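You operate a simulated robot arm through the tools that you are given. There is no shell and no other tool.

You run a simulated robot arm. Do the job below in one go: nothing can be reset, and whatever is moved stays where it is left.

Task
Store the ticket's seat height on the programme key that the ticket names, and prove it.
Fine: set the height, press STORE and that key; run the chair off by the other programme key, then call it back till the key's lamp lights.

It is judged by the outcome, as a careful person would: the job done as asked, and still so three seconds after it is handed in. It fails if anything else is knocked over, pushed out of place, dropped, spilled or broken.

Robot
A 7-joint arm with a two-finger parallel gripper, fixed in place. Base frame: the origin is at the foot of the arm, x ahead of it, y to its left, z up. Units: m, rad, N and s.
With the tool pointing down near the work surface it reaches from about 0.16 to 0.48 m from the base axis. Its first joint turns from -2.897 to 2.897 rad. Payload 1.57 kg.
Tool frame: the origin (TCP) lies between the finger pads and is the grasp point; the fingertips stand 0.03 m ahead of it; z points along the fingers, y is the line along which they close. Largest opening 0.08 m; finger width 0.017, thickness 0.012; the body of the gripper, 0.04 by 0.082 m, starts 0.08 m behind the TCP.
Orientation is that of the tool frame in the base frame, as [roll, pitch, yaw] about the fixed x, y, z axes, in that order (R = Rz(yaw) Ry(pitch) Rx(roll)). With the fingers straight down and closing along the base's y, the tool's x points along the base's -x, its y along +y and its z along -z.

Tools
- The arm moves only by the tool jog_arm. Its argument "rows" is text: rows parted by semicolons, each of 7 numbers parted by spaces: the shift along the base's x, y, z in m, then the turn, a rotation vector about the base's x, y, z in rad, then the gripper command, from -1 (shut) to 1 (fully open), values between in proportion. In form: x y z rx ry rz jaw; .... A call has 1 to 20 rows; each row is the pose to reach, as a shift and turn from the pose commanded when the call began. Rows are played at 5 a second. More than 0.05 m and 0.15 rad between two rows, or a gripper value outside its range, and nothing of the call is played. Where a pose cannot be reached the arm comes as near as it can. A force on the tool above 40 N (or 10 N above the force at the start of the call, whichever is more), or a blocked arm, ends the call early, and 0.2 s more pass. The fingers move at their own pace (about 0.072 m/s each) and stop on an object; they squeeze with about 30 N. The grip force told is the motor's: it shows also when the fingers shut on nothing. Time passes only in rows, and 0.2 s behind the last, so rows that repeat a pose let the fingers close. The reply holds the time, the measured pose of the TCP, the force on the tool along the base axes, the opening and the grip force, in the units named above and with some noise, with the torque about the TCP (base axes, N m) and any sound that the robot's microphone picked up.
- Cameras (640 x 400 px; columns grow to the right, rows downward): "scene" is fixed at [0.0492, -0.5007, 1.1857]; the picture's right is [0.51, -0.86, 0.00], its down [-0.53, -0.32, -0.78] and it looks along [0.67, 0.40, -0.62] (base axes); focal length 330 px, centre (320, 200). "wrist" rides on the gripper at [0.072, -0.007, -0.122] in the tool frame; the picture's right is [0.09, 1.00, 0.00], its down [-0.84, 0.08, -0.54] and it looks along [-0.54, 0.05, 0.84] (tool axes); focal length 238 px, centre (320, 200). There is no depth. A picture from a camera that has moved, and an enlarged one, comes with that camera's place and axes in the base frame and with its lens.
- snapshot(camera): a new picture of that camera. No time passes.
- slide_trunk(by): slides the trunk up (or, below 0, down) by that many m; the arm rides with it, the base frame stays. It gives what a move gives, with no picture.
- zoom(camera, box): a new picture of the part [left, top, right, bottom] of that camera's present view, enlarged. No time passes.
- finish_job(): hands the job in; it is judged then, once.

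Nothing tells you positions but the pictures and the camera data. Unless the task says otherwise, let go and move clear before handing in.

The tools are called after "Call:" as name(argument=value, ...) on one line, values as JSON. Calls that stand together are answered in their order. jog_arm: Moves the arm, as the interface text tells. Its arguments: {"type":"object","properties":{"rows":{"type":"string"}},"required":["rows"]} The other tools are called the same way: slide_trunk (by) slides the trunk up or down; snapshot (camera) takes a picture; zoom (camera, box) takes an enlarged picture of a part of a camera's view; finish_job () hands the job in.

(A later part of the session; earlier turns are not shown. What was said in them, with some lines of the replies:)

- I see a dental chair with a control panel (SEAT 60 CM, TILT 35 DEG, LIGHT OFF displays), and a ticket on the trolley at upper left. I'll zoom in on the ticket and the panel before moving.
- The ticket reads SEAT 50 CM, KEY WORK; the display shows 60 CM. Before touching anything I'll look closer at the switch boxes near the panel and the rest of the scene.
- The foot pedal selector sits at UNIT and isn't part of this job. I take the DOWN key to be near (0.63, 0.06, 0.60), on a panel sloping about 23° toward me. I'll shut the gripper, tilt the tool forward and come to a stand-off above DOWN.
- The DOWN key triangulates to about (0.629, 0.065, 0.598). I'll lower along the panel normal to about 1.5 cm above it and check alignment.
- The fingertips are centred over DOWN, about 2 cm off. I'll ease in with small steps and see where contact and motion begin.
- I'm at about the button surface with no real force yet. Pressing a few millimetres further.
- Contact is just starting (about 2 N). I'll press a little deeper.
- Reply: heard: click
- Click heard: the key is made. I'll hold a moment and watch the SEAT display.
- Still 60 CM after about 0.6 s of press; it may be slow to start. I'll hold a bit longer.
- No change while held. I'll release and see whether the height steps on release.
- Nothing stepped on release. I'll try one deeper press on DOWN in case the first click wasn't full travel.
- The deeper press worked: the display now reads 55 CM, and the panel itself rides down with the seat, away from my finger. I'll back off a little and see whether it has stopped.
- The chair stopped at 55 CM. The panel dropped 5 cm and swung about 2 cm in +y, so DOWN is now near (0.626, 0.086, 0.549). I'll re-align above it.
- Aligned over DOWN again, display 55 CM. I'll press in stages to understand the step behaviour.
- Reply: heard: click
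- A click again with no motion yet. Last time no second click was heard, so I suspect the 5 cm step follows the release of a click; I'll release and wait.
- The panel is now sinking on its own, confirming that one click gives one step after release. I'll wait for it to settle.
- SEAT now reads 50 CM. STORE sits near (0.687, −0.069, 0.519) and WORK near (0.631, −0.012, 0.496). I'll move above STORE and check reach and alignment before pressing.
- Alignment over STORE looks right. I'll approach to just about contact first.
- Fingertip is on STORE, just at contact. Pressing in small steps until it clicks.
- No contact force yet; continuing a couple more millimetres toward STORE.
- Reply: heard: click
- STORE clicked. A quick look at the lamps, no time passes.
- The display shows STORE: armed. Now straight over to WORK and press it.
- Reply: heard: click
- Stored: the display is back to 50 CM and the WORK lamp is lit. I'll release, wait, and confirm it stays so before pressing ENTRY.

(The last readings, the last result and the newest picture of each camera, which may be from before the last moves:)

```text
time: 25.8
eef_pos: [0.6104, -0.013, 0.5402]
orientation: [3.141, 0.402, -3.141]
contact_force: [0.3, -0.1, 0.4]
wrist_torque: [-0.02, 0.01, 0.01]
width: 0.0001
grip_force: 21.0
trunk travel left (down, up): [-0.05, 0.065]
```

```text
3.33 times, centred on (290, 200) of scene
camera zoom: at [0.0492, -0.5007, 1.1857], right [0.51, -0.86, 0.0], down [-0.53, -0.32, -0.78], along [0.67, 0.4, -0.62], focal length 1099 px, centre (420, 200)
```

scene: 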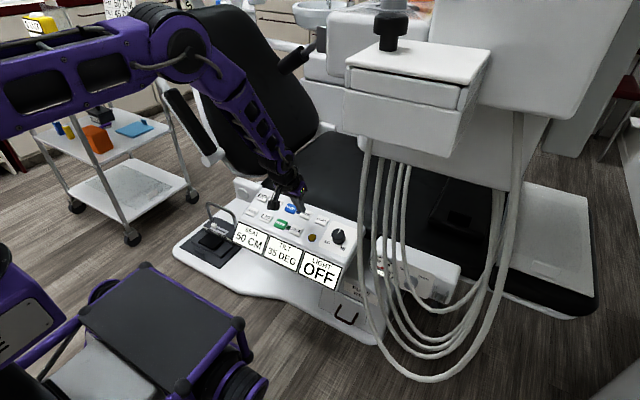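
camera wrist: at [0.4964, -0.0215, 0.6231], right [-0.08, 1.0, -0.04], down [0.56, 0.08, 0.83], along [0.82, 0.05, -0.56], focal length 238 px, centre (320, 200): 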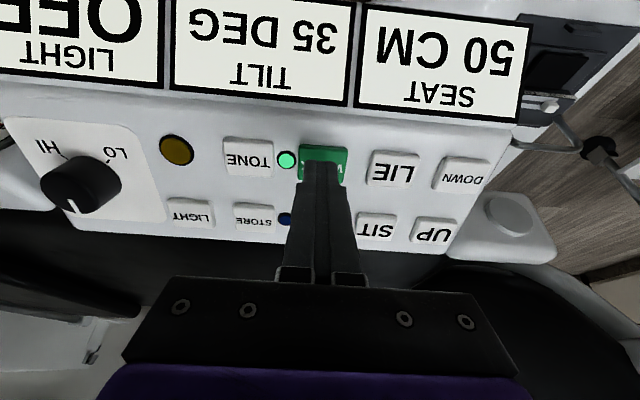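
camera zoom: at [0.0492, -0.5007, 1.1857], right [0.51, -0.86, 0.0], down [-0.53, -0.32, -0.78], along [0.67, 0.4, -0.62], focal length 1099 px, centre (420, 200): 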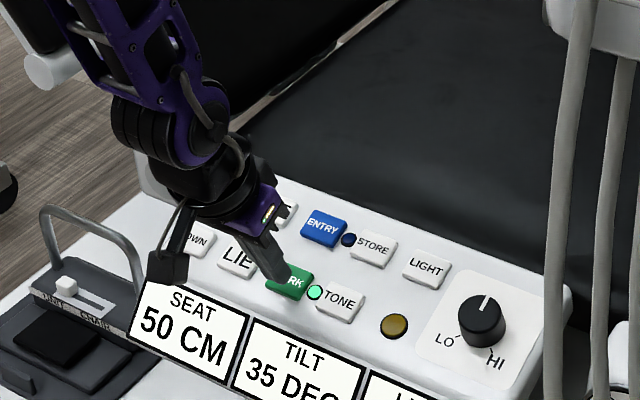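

Stable at 50 CM with WORK lit. I'll go above ENTRY and verify alignment.

Call:
jog_arm(rows="0.004 0 0.015 0 0 0 -1; 0.02 0.001 0.028 0 0 0 -1; 0.04 0.0015 0.03 0 0 0 -1; 0.0567 0.0015 0.0235 0 0 0 -1; 0.0567 0.0015 0.0235 0 0 0 -1")

Call:
snapshot(camera="wrist")

Call:
snapshot(camera="scene")

```text
time: 27.0
eef_pos: [0.6673, -0.0115, 0.5635]
orientation: [3.14, 0.399, 3.141]
contact_force: [0.6, -0.2, -0.5]
wrist_torque: [0.01, -0.01, 0.01]
width: 0.0003
grip_force: 21.2
trunk travel left (down, up): [-0.05, 0.065]
```

```text
taken
camera wrist: at [0.5531, -0.0191, 0.6477], right [-0.08, 1.0, -0.04], down [0.56, 0.08, 0.82], along [0.82, 0.05, -0.56], focal length 238 px, centre (320, 200)
```

wrist: 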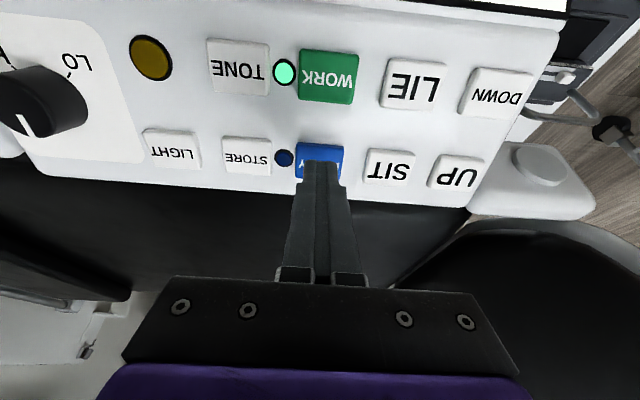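

```text
taken
```

scene: 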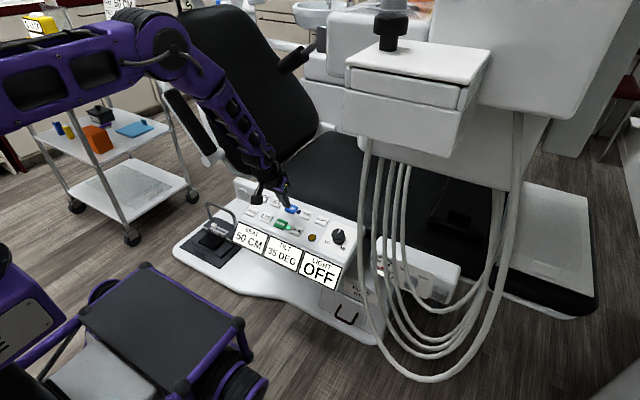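

Aligned on ENTRY. In one call I'll press it, then withdraw up and back promptly in case the panel rises.

Call:
jog_arm(rows="0.0047 0 -0.0111 0 0 0 -1; 0.0078 0 -0.0184 0 0 0 -1; 0.0093 0 -0.0221 0 0 0 -1; 0.0105 0 -0.0249 0 0 0 -1; 0.0105 0 -0.0249 0 0 0 -1; 0 0 0 0 0 0 -1; -0.015 0 0.03 0 0 0 -1; -0.04 0 0.06 0 0 0 -1; -0.065 0 0.095 0 0 0 -1; -0.09 0 0.13 0 0 0 -1; -0.115 0 0.165 0 0 0 -1; -0.14 0 0.2 0 0 0 -1")

Call:
snapshot(camera="scene")

Call:
snapshot(camera="wrist")

```text
time: 29.6
eef_pos: [0.5265, -0.0111, 0.7633]
orientation: [-3.14, 0.4, -3.141]
contact_force: [-0.1, -0.9, -0.9]
wrist_torque: [0.01, -0.02, -0.04]
width: 0.0
grip_force: 21.6
trunk travel left (down, up): [-0.05, 0.065]
heard: click
```

```text
taken
```

scene: 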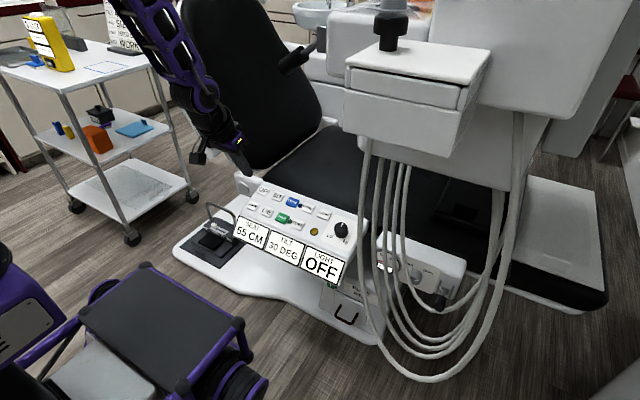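

```text
taken
camera wrist: at [0.4111, -0.0196, 0.8474], right [-0.08, 1.0, -0.04], down [0.56, 0.08, 0.83], along [0.82, 0.05, -0.56], focal length 238 px, centre (320, 200)
```

wrist: 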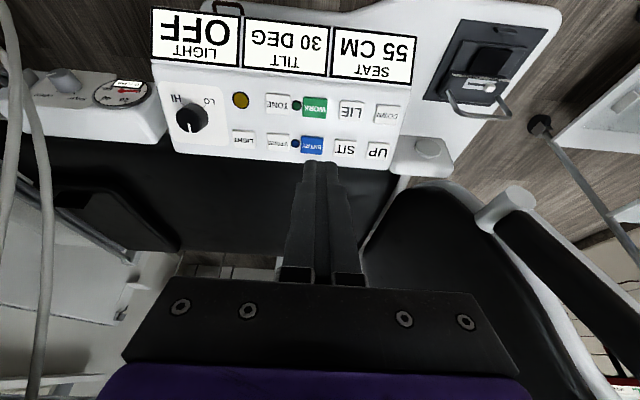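

The chair is running off upward (55 CM, 30 DEG, both lamps out). I'll withdraw further back and wait for it to finish.

Call:
jog_arm(rows="-0.02 0 0.03 0 0 0 -1; -0.04 0 0.06 0 0 0 -1; -0.06 0 0.09 0 0 0 -1; -0.08 0 0.11 0 0 0 -1; -0.08 0 0.11 0 0 0 -1; -0.08 0 0.11 0 0 0 -1; -0.08 0 0.11 0 0 0 -1; -0.08 0 0.11 0 0 0 -1")

Call:
snapshot(camera="scene")

Call:
snapshot(camera="wrist")

```text
time: 31.4
eef_pos: [0.4468, -0.0101, 0.8725]
orientation: [3.141, 0.4, 3.14]
contact_force: [-0.1, 1.0, 0.8]
wrist_torque: [-0.02, 0.0, 0.0]
width: 0.0
grip_force: 21.3
trunk travel left (down, up): [-0.05, 0.065]
```

```text
taken
```

scene: 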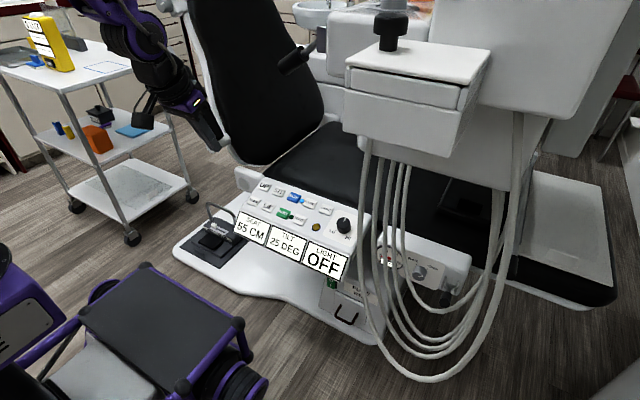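

```text
taken
camera wrist: at [0.3323, -0.0184, 0.956], right [-0.08, 1.0, -0.04], down [0.56, 0.08, 0.83], along [0.82, 0.05, -0.56], focal length 238 px, centre (320, 200)
```

wrist: 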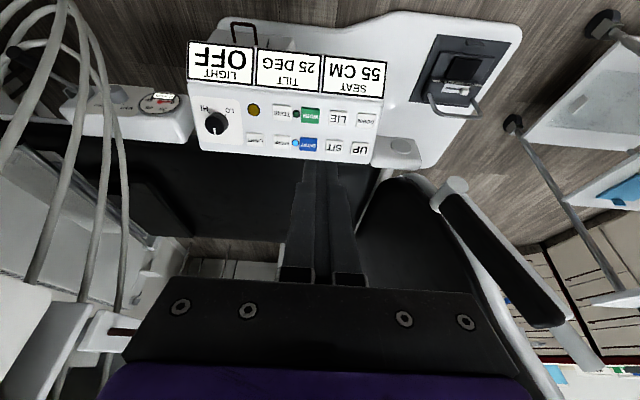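

The ENTRY lamp looks lit at 55 CM, 25 DEG. I'll wait briefly and zoom to confirm it has stopped.

Call:
jog_arm(rows="0 0 0 0 0 0 -1; 0 0 0 0 0 0 -1; 0 0 0 0 0 0 -1; 0 0 0 0 0 0 -1; 0 0 0 0 0 0 -1")

Call:
zoom(camera="scene", box=[220, 150, 380, 270])

Call:
zoom(camera="wrist", box=[180, 30, 420, 180])

Call:
zoom(camera="scene", box=[120, 0, 360, 180])

```text
time: 32.6
eef_pos: [0.4465, -0.0113, 0.8729]
orientation: [-3.141, 0.4, 3.141]
contact_force: [0.2, -0.5, 1.2]
wrist_torque: [-0.02, 0.0, -0.01]
width: 0.0
grip_force: 21.2
trunk travel left (down, up): [-0.05, 0.065]
```

```text
3.33 times, centred on (300, 210) of scene
camera zoom: at [0.0492, -0.5007, 1.1857], right [0.51, -0.86, 0.0], down [-0.53, -0.32, -0.78], along [0.67, 0.4, -0.62], focal length 1099 px, centre (387, 167)
```

zoom: 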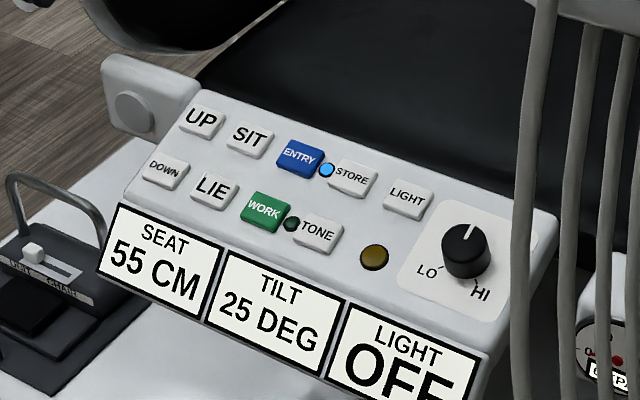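

```text
2.67 times, centred on (300, 105) of wrist
camera zoom: at [0.3323, -0.0184, 0.956], right [-0.08, 1.0, -0.04], down [0.56, 0.08, 0.83], along [0.82, 0.05, -0.56], focal length 636 px, centre (373, 453)
```

zoom: 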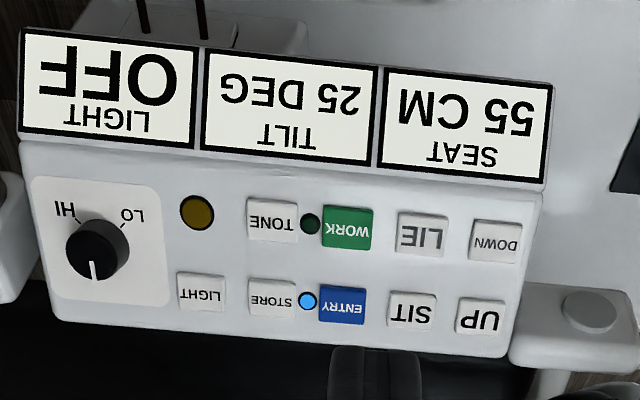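

```text
2.22 times, centred on (240, 90) of scene
camera zoom: at [0.0492, -0.5007, 1.1857], right [0.51, -0.86, 0.0], down [-0.53, -0.32, -0.78], along [0.67, 0.4, -0.62], focal length 732 px, centre (498, 444)
```

zoom: 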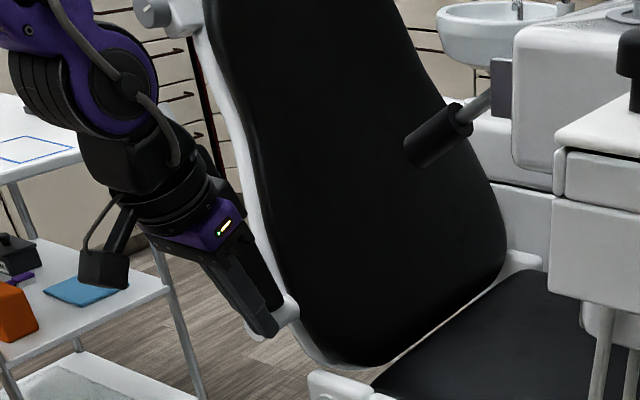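

ENTRY is reached: 55 CM, 25 DEG, ENTRY lamp lit, WORK lamp out. WORK is now near (0.630, −0.027, 0.549); I'll move above it.

Call:
jog_arm(rows="0.016 -0.0016 -0.0277 0 0 0 -1; 0.032 -0.0032 -0.0555 0 0 0 -1; 0.048 -0.0048 -0.083 0 0 0 -1; 0.064 -0.0064 -0.111 0 0 0 -1; 0.08 -0.008 -0.1385 0 0 0 -1; 0.096 -0.0096 -0.166 0 0 0 -1; 0.112 -0.0112 -0.194 0 0 0 -1; 0.1285 -0.0128 -0.222 0 0 0 -1; 0.1445 -0.0145 -0.25 0 0 0 -1; 0.1608 -0.016 -0.277 0 0 0 -1; 0.1608 -0.016 -0.277 0 0 0 -1")

Call:
snapshot(camera="wrist")

Call:
zoom(camera="scene", box=[210, 140, 370, 260])

```text
time: 35.0
eef_pos: [0.6084, -0.0273, 0.5962]
orientation: [3.141, 0.401, -3.141]
contact_force: [-0.4, -0.4, -0.1]
wrist_torque: [-0.02, 0.0, -0.03]
width: 0.0002
grip_force: 21.2
trunk travel left (down, up): [-0.05, 0.065]
```

```text
taken
camera wrist: at [0.4934, -0.036, 0.6807], right [-0.08, 1.0, -0.04], down [0.56, 0.08, 0.83], along [0.82, 0.05, -0.56], focal length 238 px, centre (320, 200)
```

wrist: 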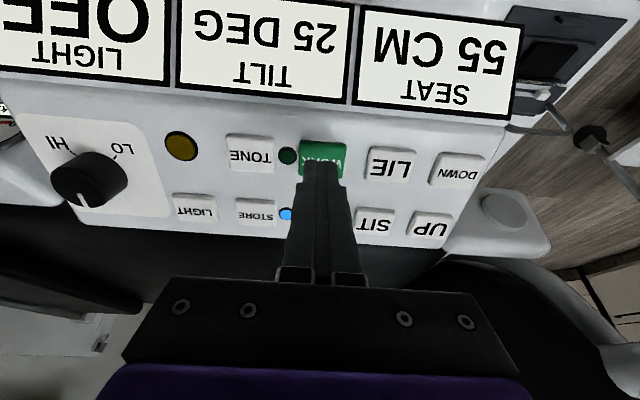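

```text
3.33 times, centred on (290, 200) of scene
camera zoom: at [0.0492, -0.5007, 1.1857], right [0.51, -0.86, 0.0], down [-0.53, -0.32, -0.78], along [0.67, 0.4, -0.62], focal length 1099 px, centre (420, 200)
```

zoom: 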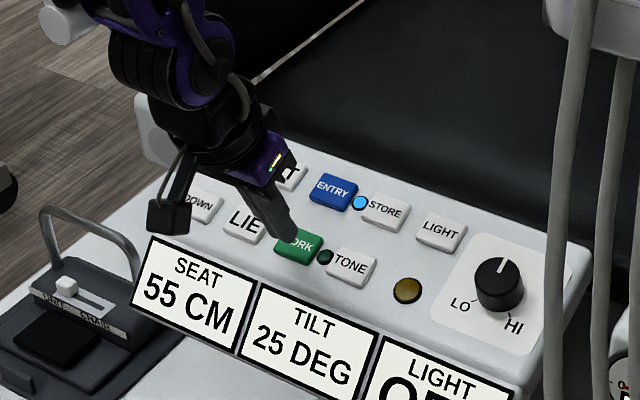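

Aligned over WORK. Pressing it once to call the chair back, then withdrawing clear.

Call:
jog_arm(rows="0.0058 0 -0.0138 0 0 0 -1; 0.0089 0 -0.0212 0 0 0 -1; 0.0109 0 -0.0258 0 0 0 -1; 0.0121 0 -0.0286 0 0 0 -1; 0.0121 0 -0.0286 0 0 0 -1; 0 0 0 0 0 0 -1; -0.015 0 0.03 0 0 0 -1; -0.035 0 0.065 0 0 0 -1; -0.055 0 0.1 0 0 0 -1; -0.075 0 0.135 0 0 0 -1; -0.095 0 0.17 0 0 0 -1")

Call:
snapshot(camera="scene")

Call:
snapshot(camera="wrist")

```text
time: 37.4
eef_pos: [0.5136, -0.028, 0.7647]
orientation: [3.141, 0.398, 3.141]
contact_force: [-0.1, -0.8, -0.8]
wrist_torque: [-0.02, -0.01, 0.0]
width: 0.0001
grip_force: 21.8
trunk travel left (down, up): [-0.05, 0.065]
heard: click
```

```text
taken
```

scene: 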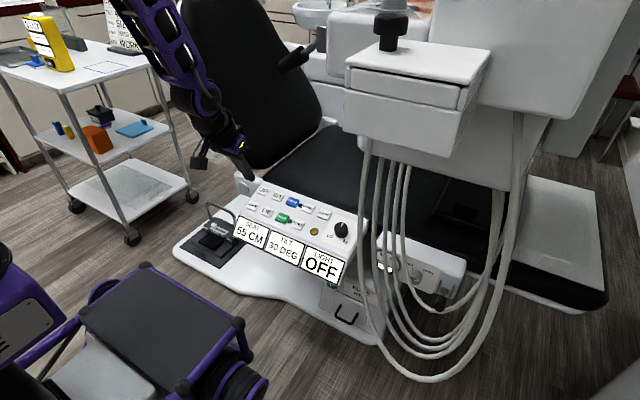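

```text
taken
camera wrist: at [0.3984, -0.0365, 0.849], right [-0.08, 1.0, -0.04], down [0.56, 0.08, 0.82], along [0.82, 0.05, -0.56], focal length 238 px, centre (320, 200)
```

wrist: 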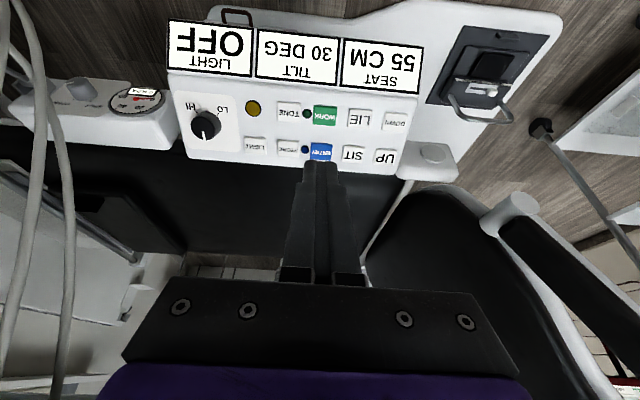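

The chair is running back (tilt 30 on the way to 35, seat coming down). I'll wait clear of it until the WORK lamp lights.

Call:
jog_arm(rows="-0.015 0 0.025 0 0 0 -1; -0.03 0 0.05 0 0 0 -1; -0.03 0 0.05 0 0 0 -1; -0.03 0 0.05 0 0 0 -1; -0.03 0 0.05 0 0 0 -1; -0.03 0 0.05 0 0 0 -1; -0.03 0 0.05 0 0 0 -1; -0.03 0 0.05 0 0 0 -1; -0.03 0 0.05 0 0 0 -1; -0.03 0 0.05 0 0 0 -1; -0.03 0 0.05 0 0 0 -1; -0.03 0 0.05 0 0 0 -1")

Call:
snapshot(camera="scene")

Call:
zoom(camera="scene", box=[220, 150, 380, 270])

Call:
snapshot(camera="wrist")

```text
time: 40.0
eef_pos: [0.4838, -0.0286, 0.8162]
orientation: [-3.141, 0.399, -3.14]
contact_force: [-0.2, 0.5, -0.1]
wrist_torque: [0.01, -0.02, -0.02]
width: 0.0001
grip_force: 21.2
trunk travel left (down, up): [-0.05, 0.065]
```

```text
taken
```

scene: 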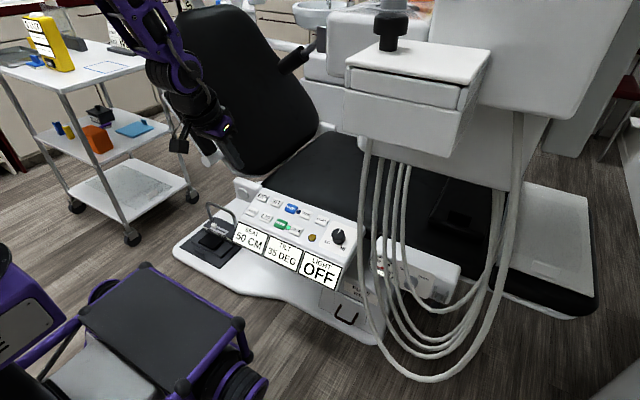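

```text
3.33 times, centred on (300, 210) of scene
camera zoom: at [0.0492, -0.5007, 1.1857], right [0.51, -0.86, 0.0], down [-0.53, -0.32, -0.78], along [0.67, 0.4, -0.62], focal length 1099 px, centre (387, 167)
```

zoom: 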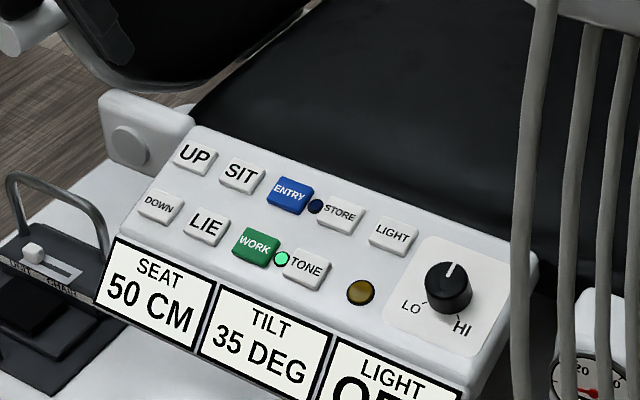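

```text
taken
camera wrist: at [0.3685, -0.0373, 0.9], right [-0.08, 1.0, -0.04], down [0.56, 0.08, 0.83], along [0.82, 0.05, -0.56], focal length 238 px, centre (320, 200)
```

wrist: 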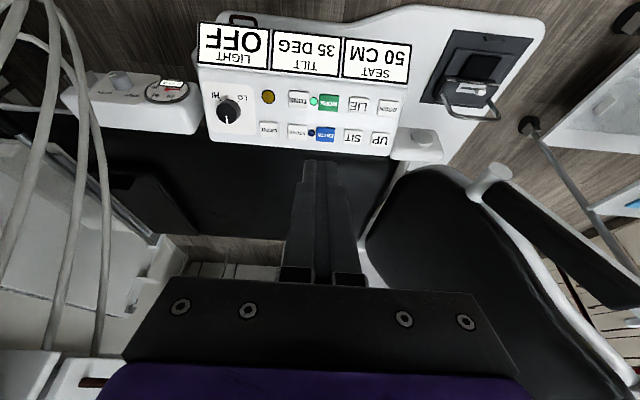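

The WORK lamp is lit with the display at 50 CM, as the ticket asks (SEAT 50 CM, KEY WORK). It ran off to ENTRY (55 CM, ENTRY lamp) and came back. Nothing else was touched, and the arm is clear of the chair, so I'm handing in.

Call:
finish_job()

```text
The job is handed in.
```

The ticket's seat height, 50 CM, is now stored on the WORK key, and I proved it by running the chair off and calling it back.

- **Setting:** two presses of DOWN took the seat from 60 to 50 CM in 5 cm steps. I then pressed STORE, the display showed STORE, and pressing WORK lit its lamp.
- **Proof:** pressing ENTRY ran the chair to 55 CM and 25 DEG with the ENTRY lamp lit. Pressing WORK brought it back to 50 CM, and the WORK lamp lit again.

I set only the seat height. The tilt stored on WORK is the 35 DEG the chair was already at; the ticket lists 45 DEG. I saw no sign of anything else being moved, and the arm was clear of the chair when I handed in.
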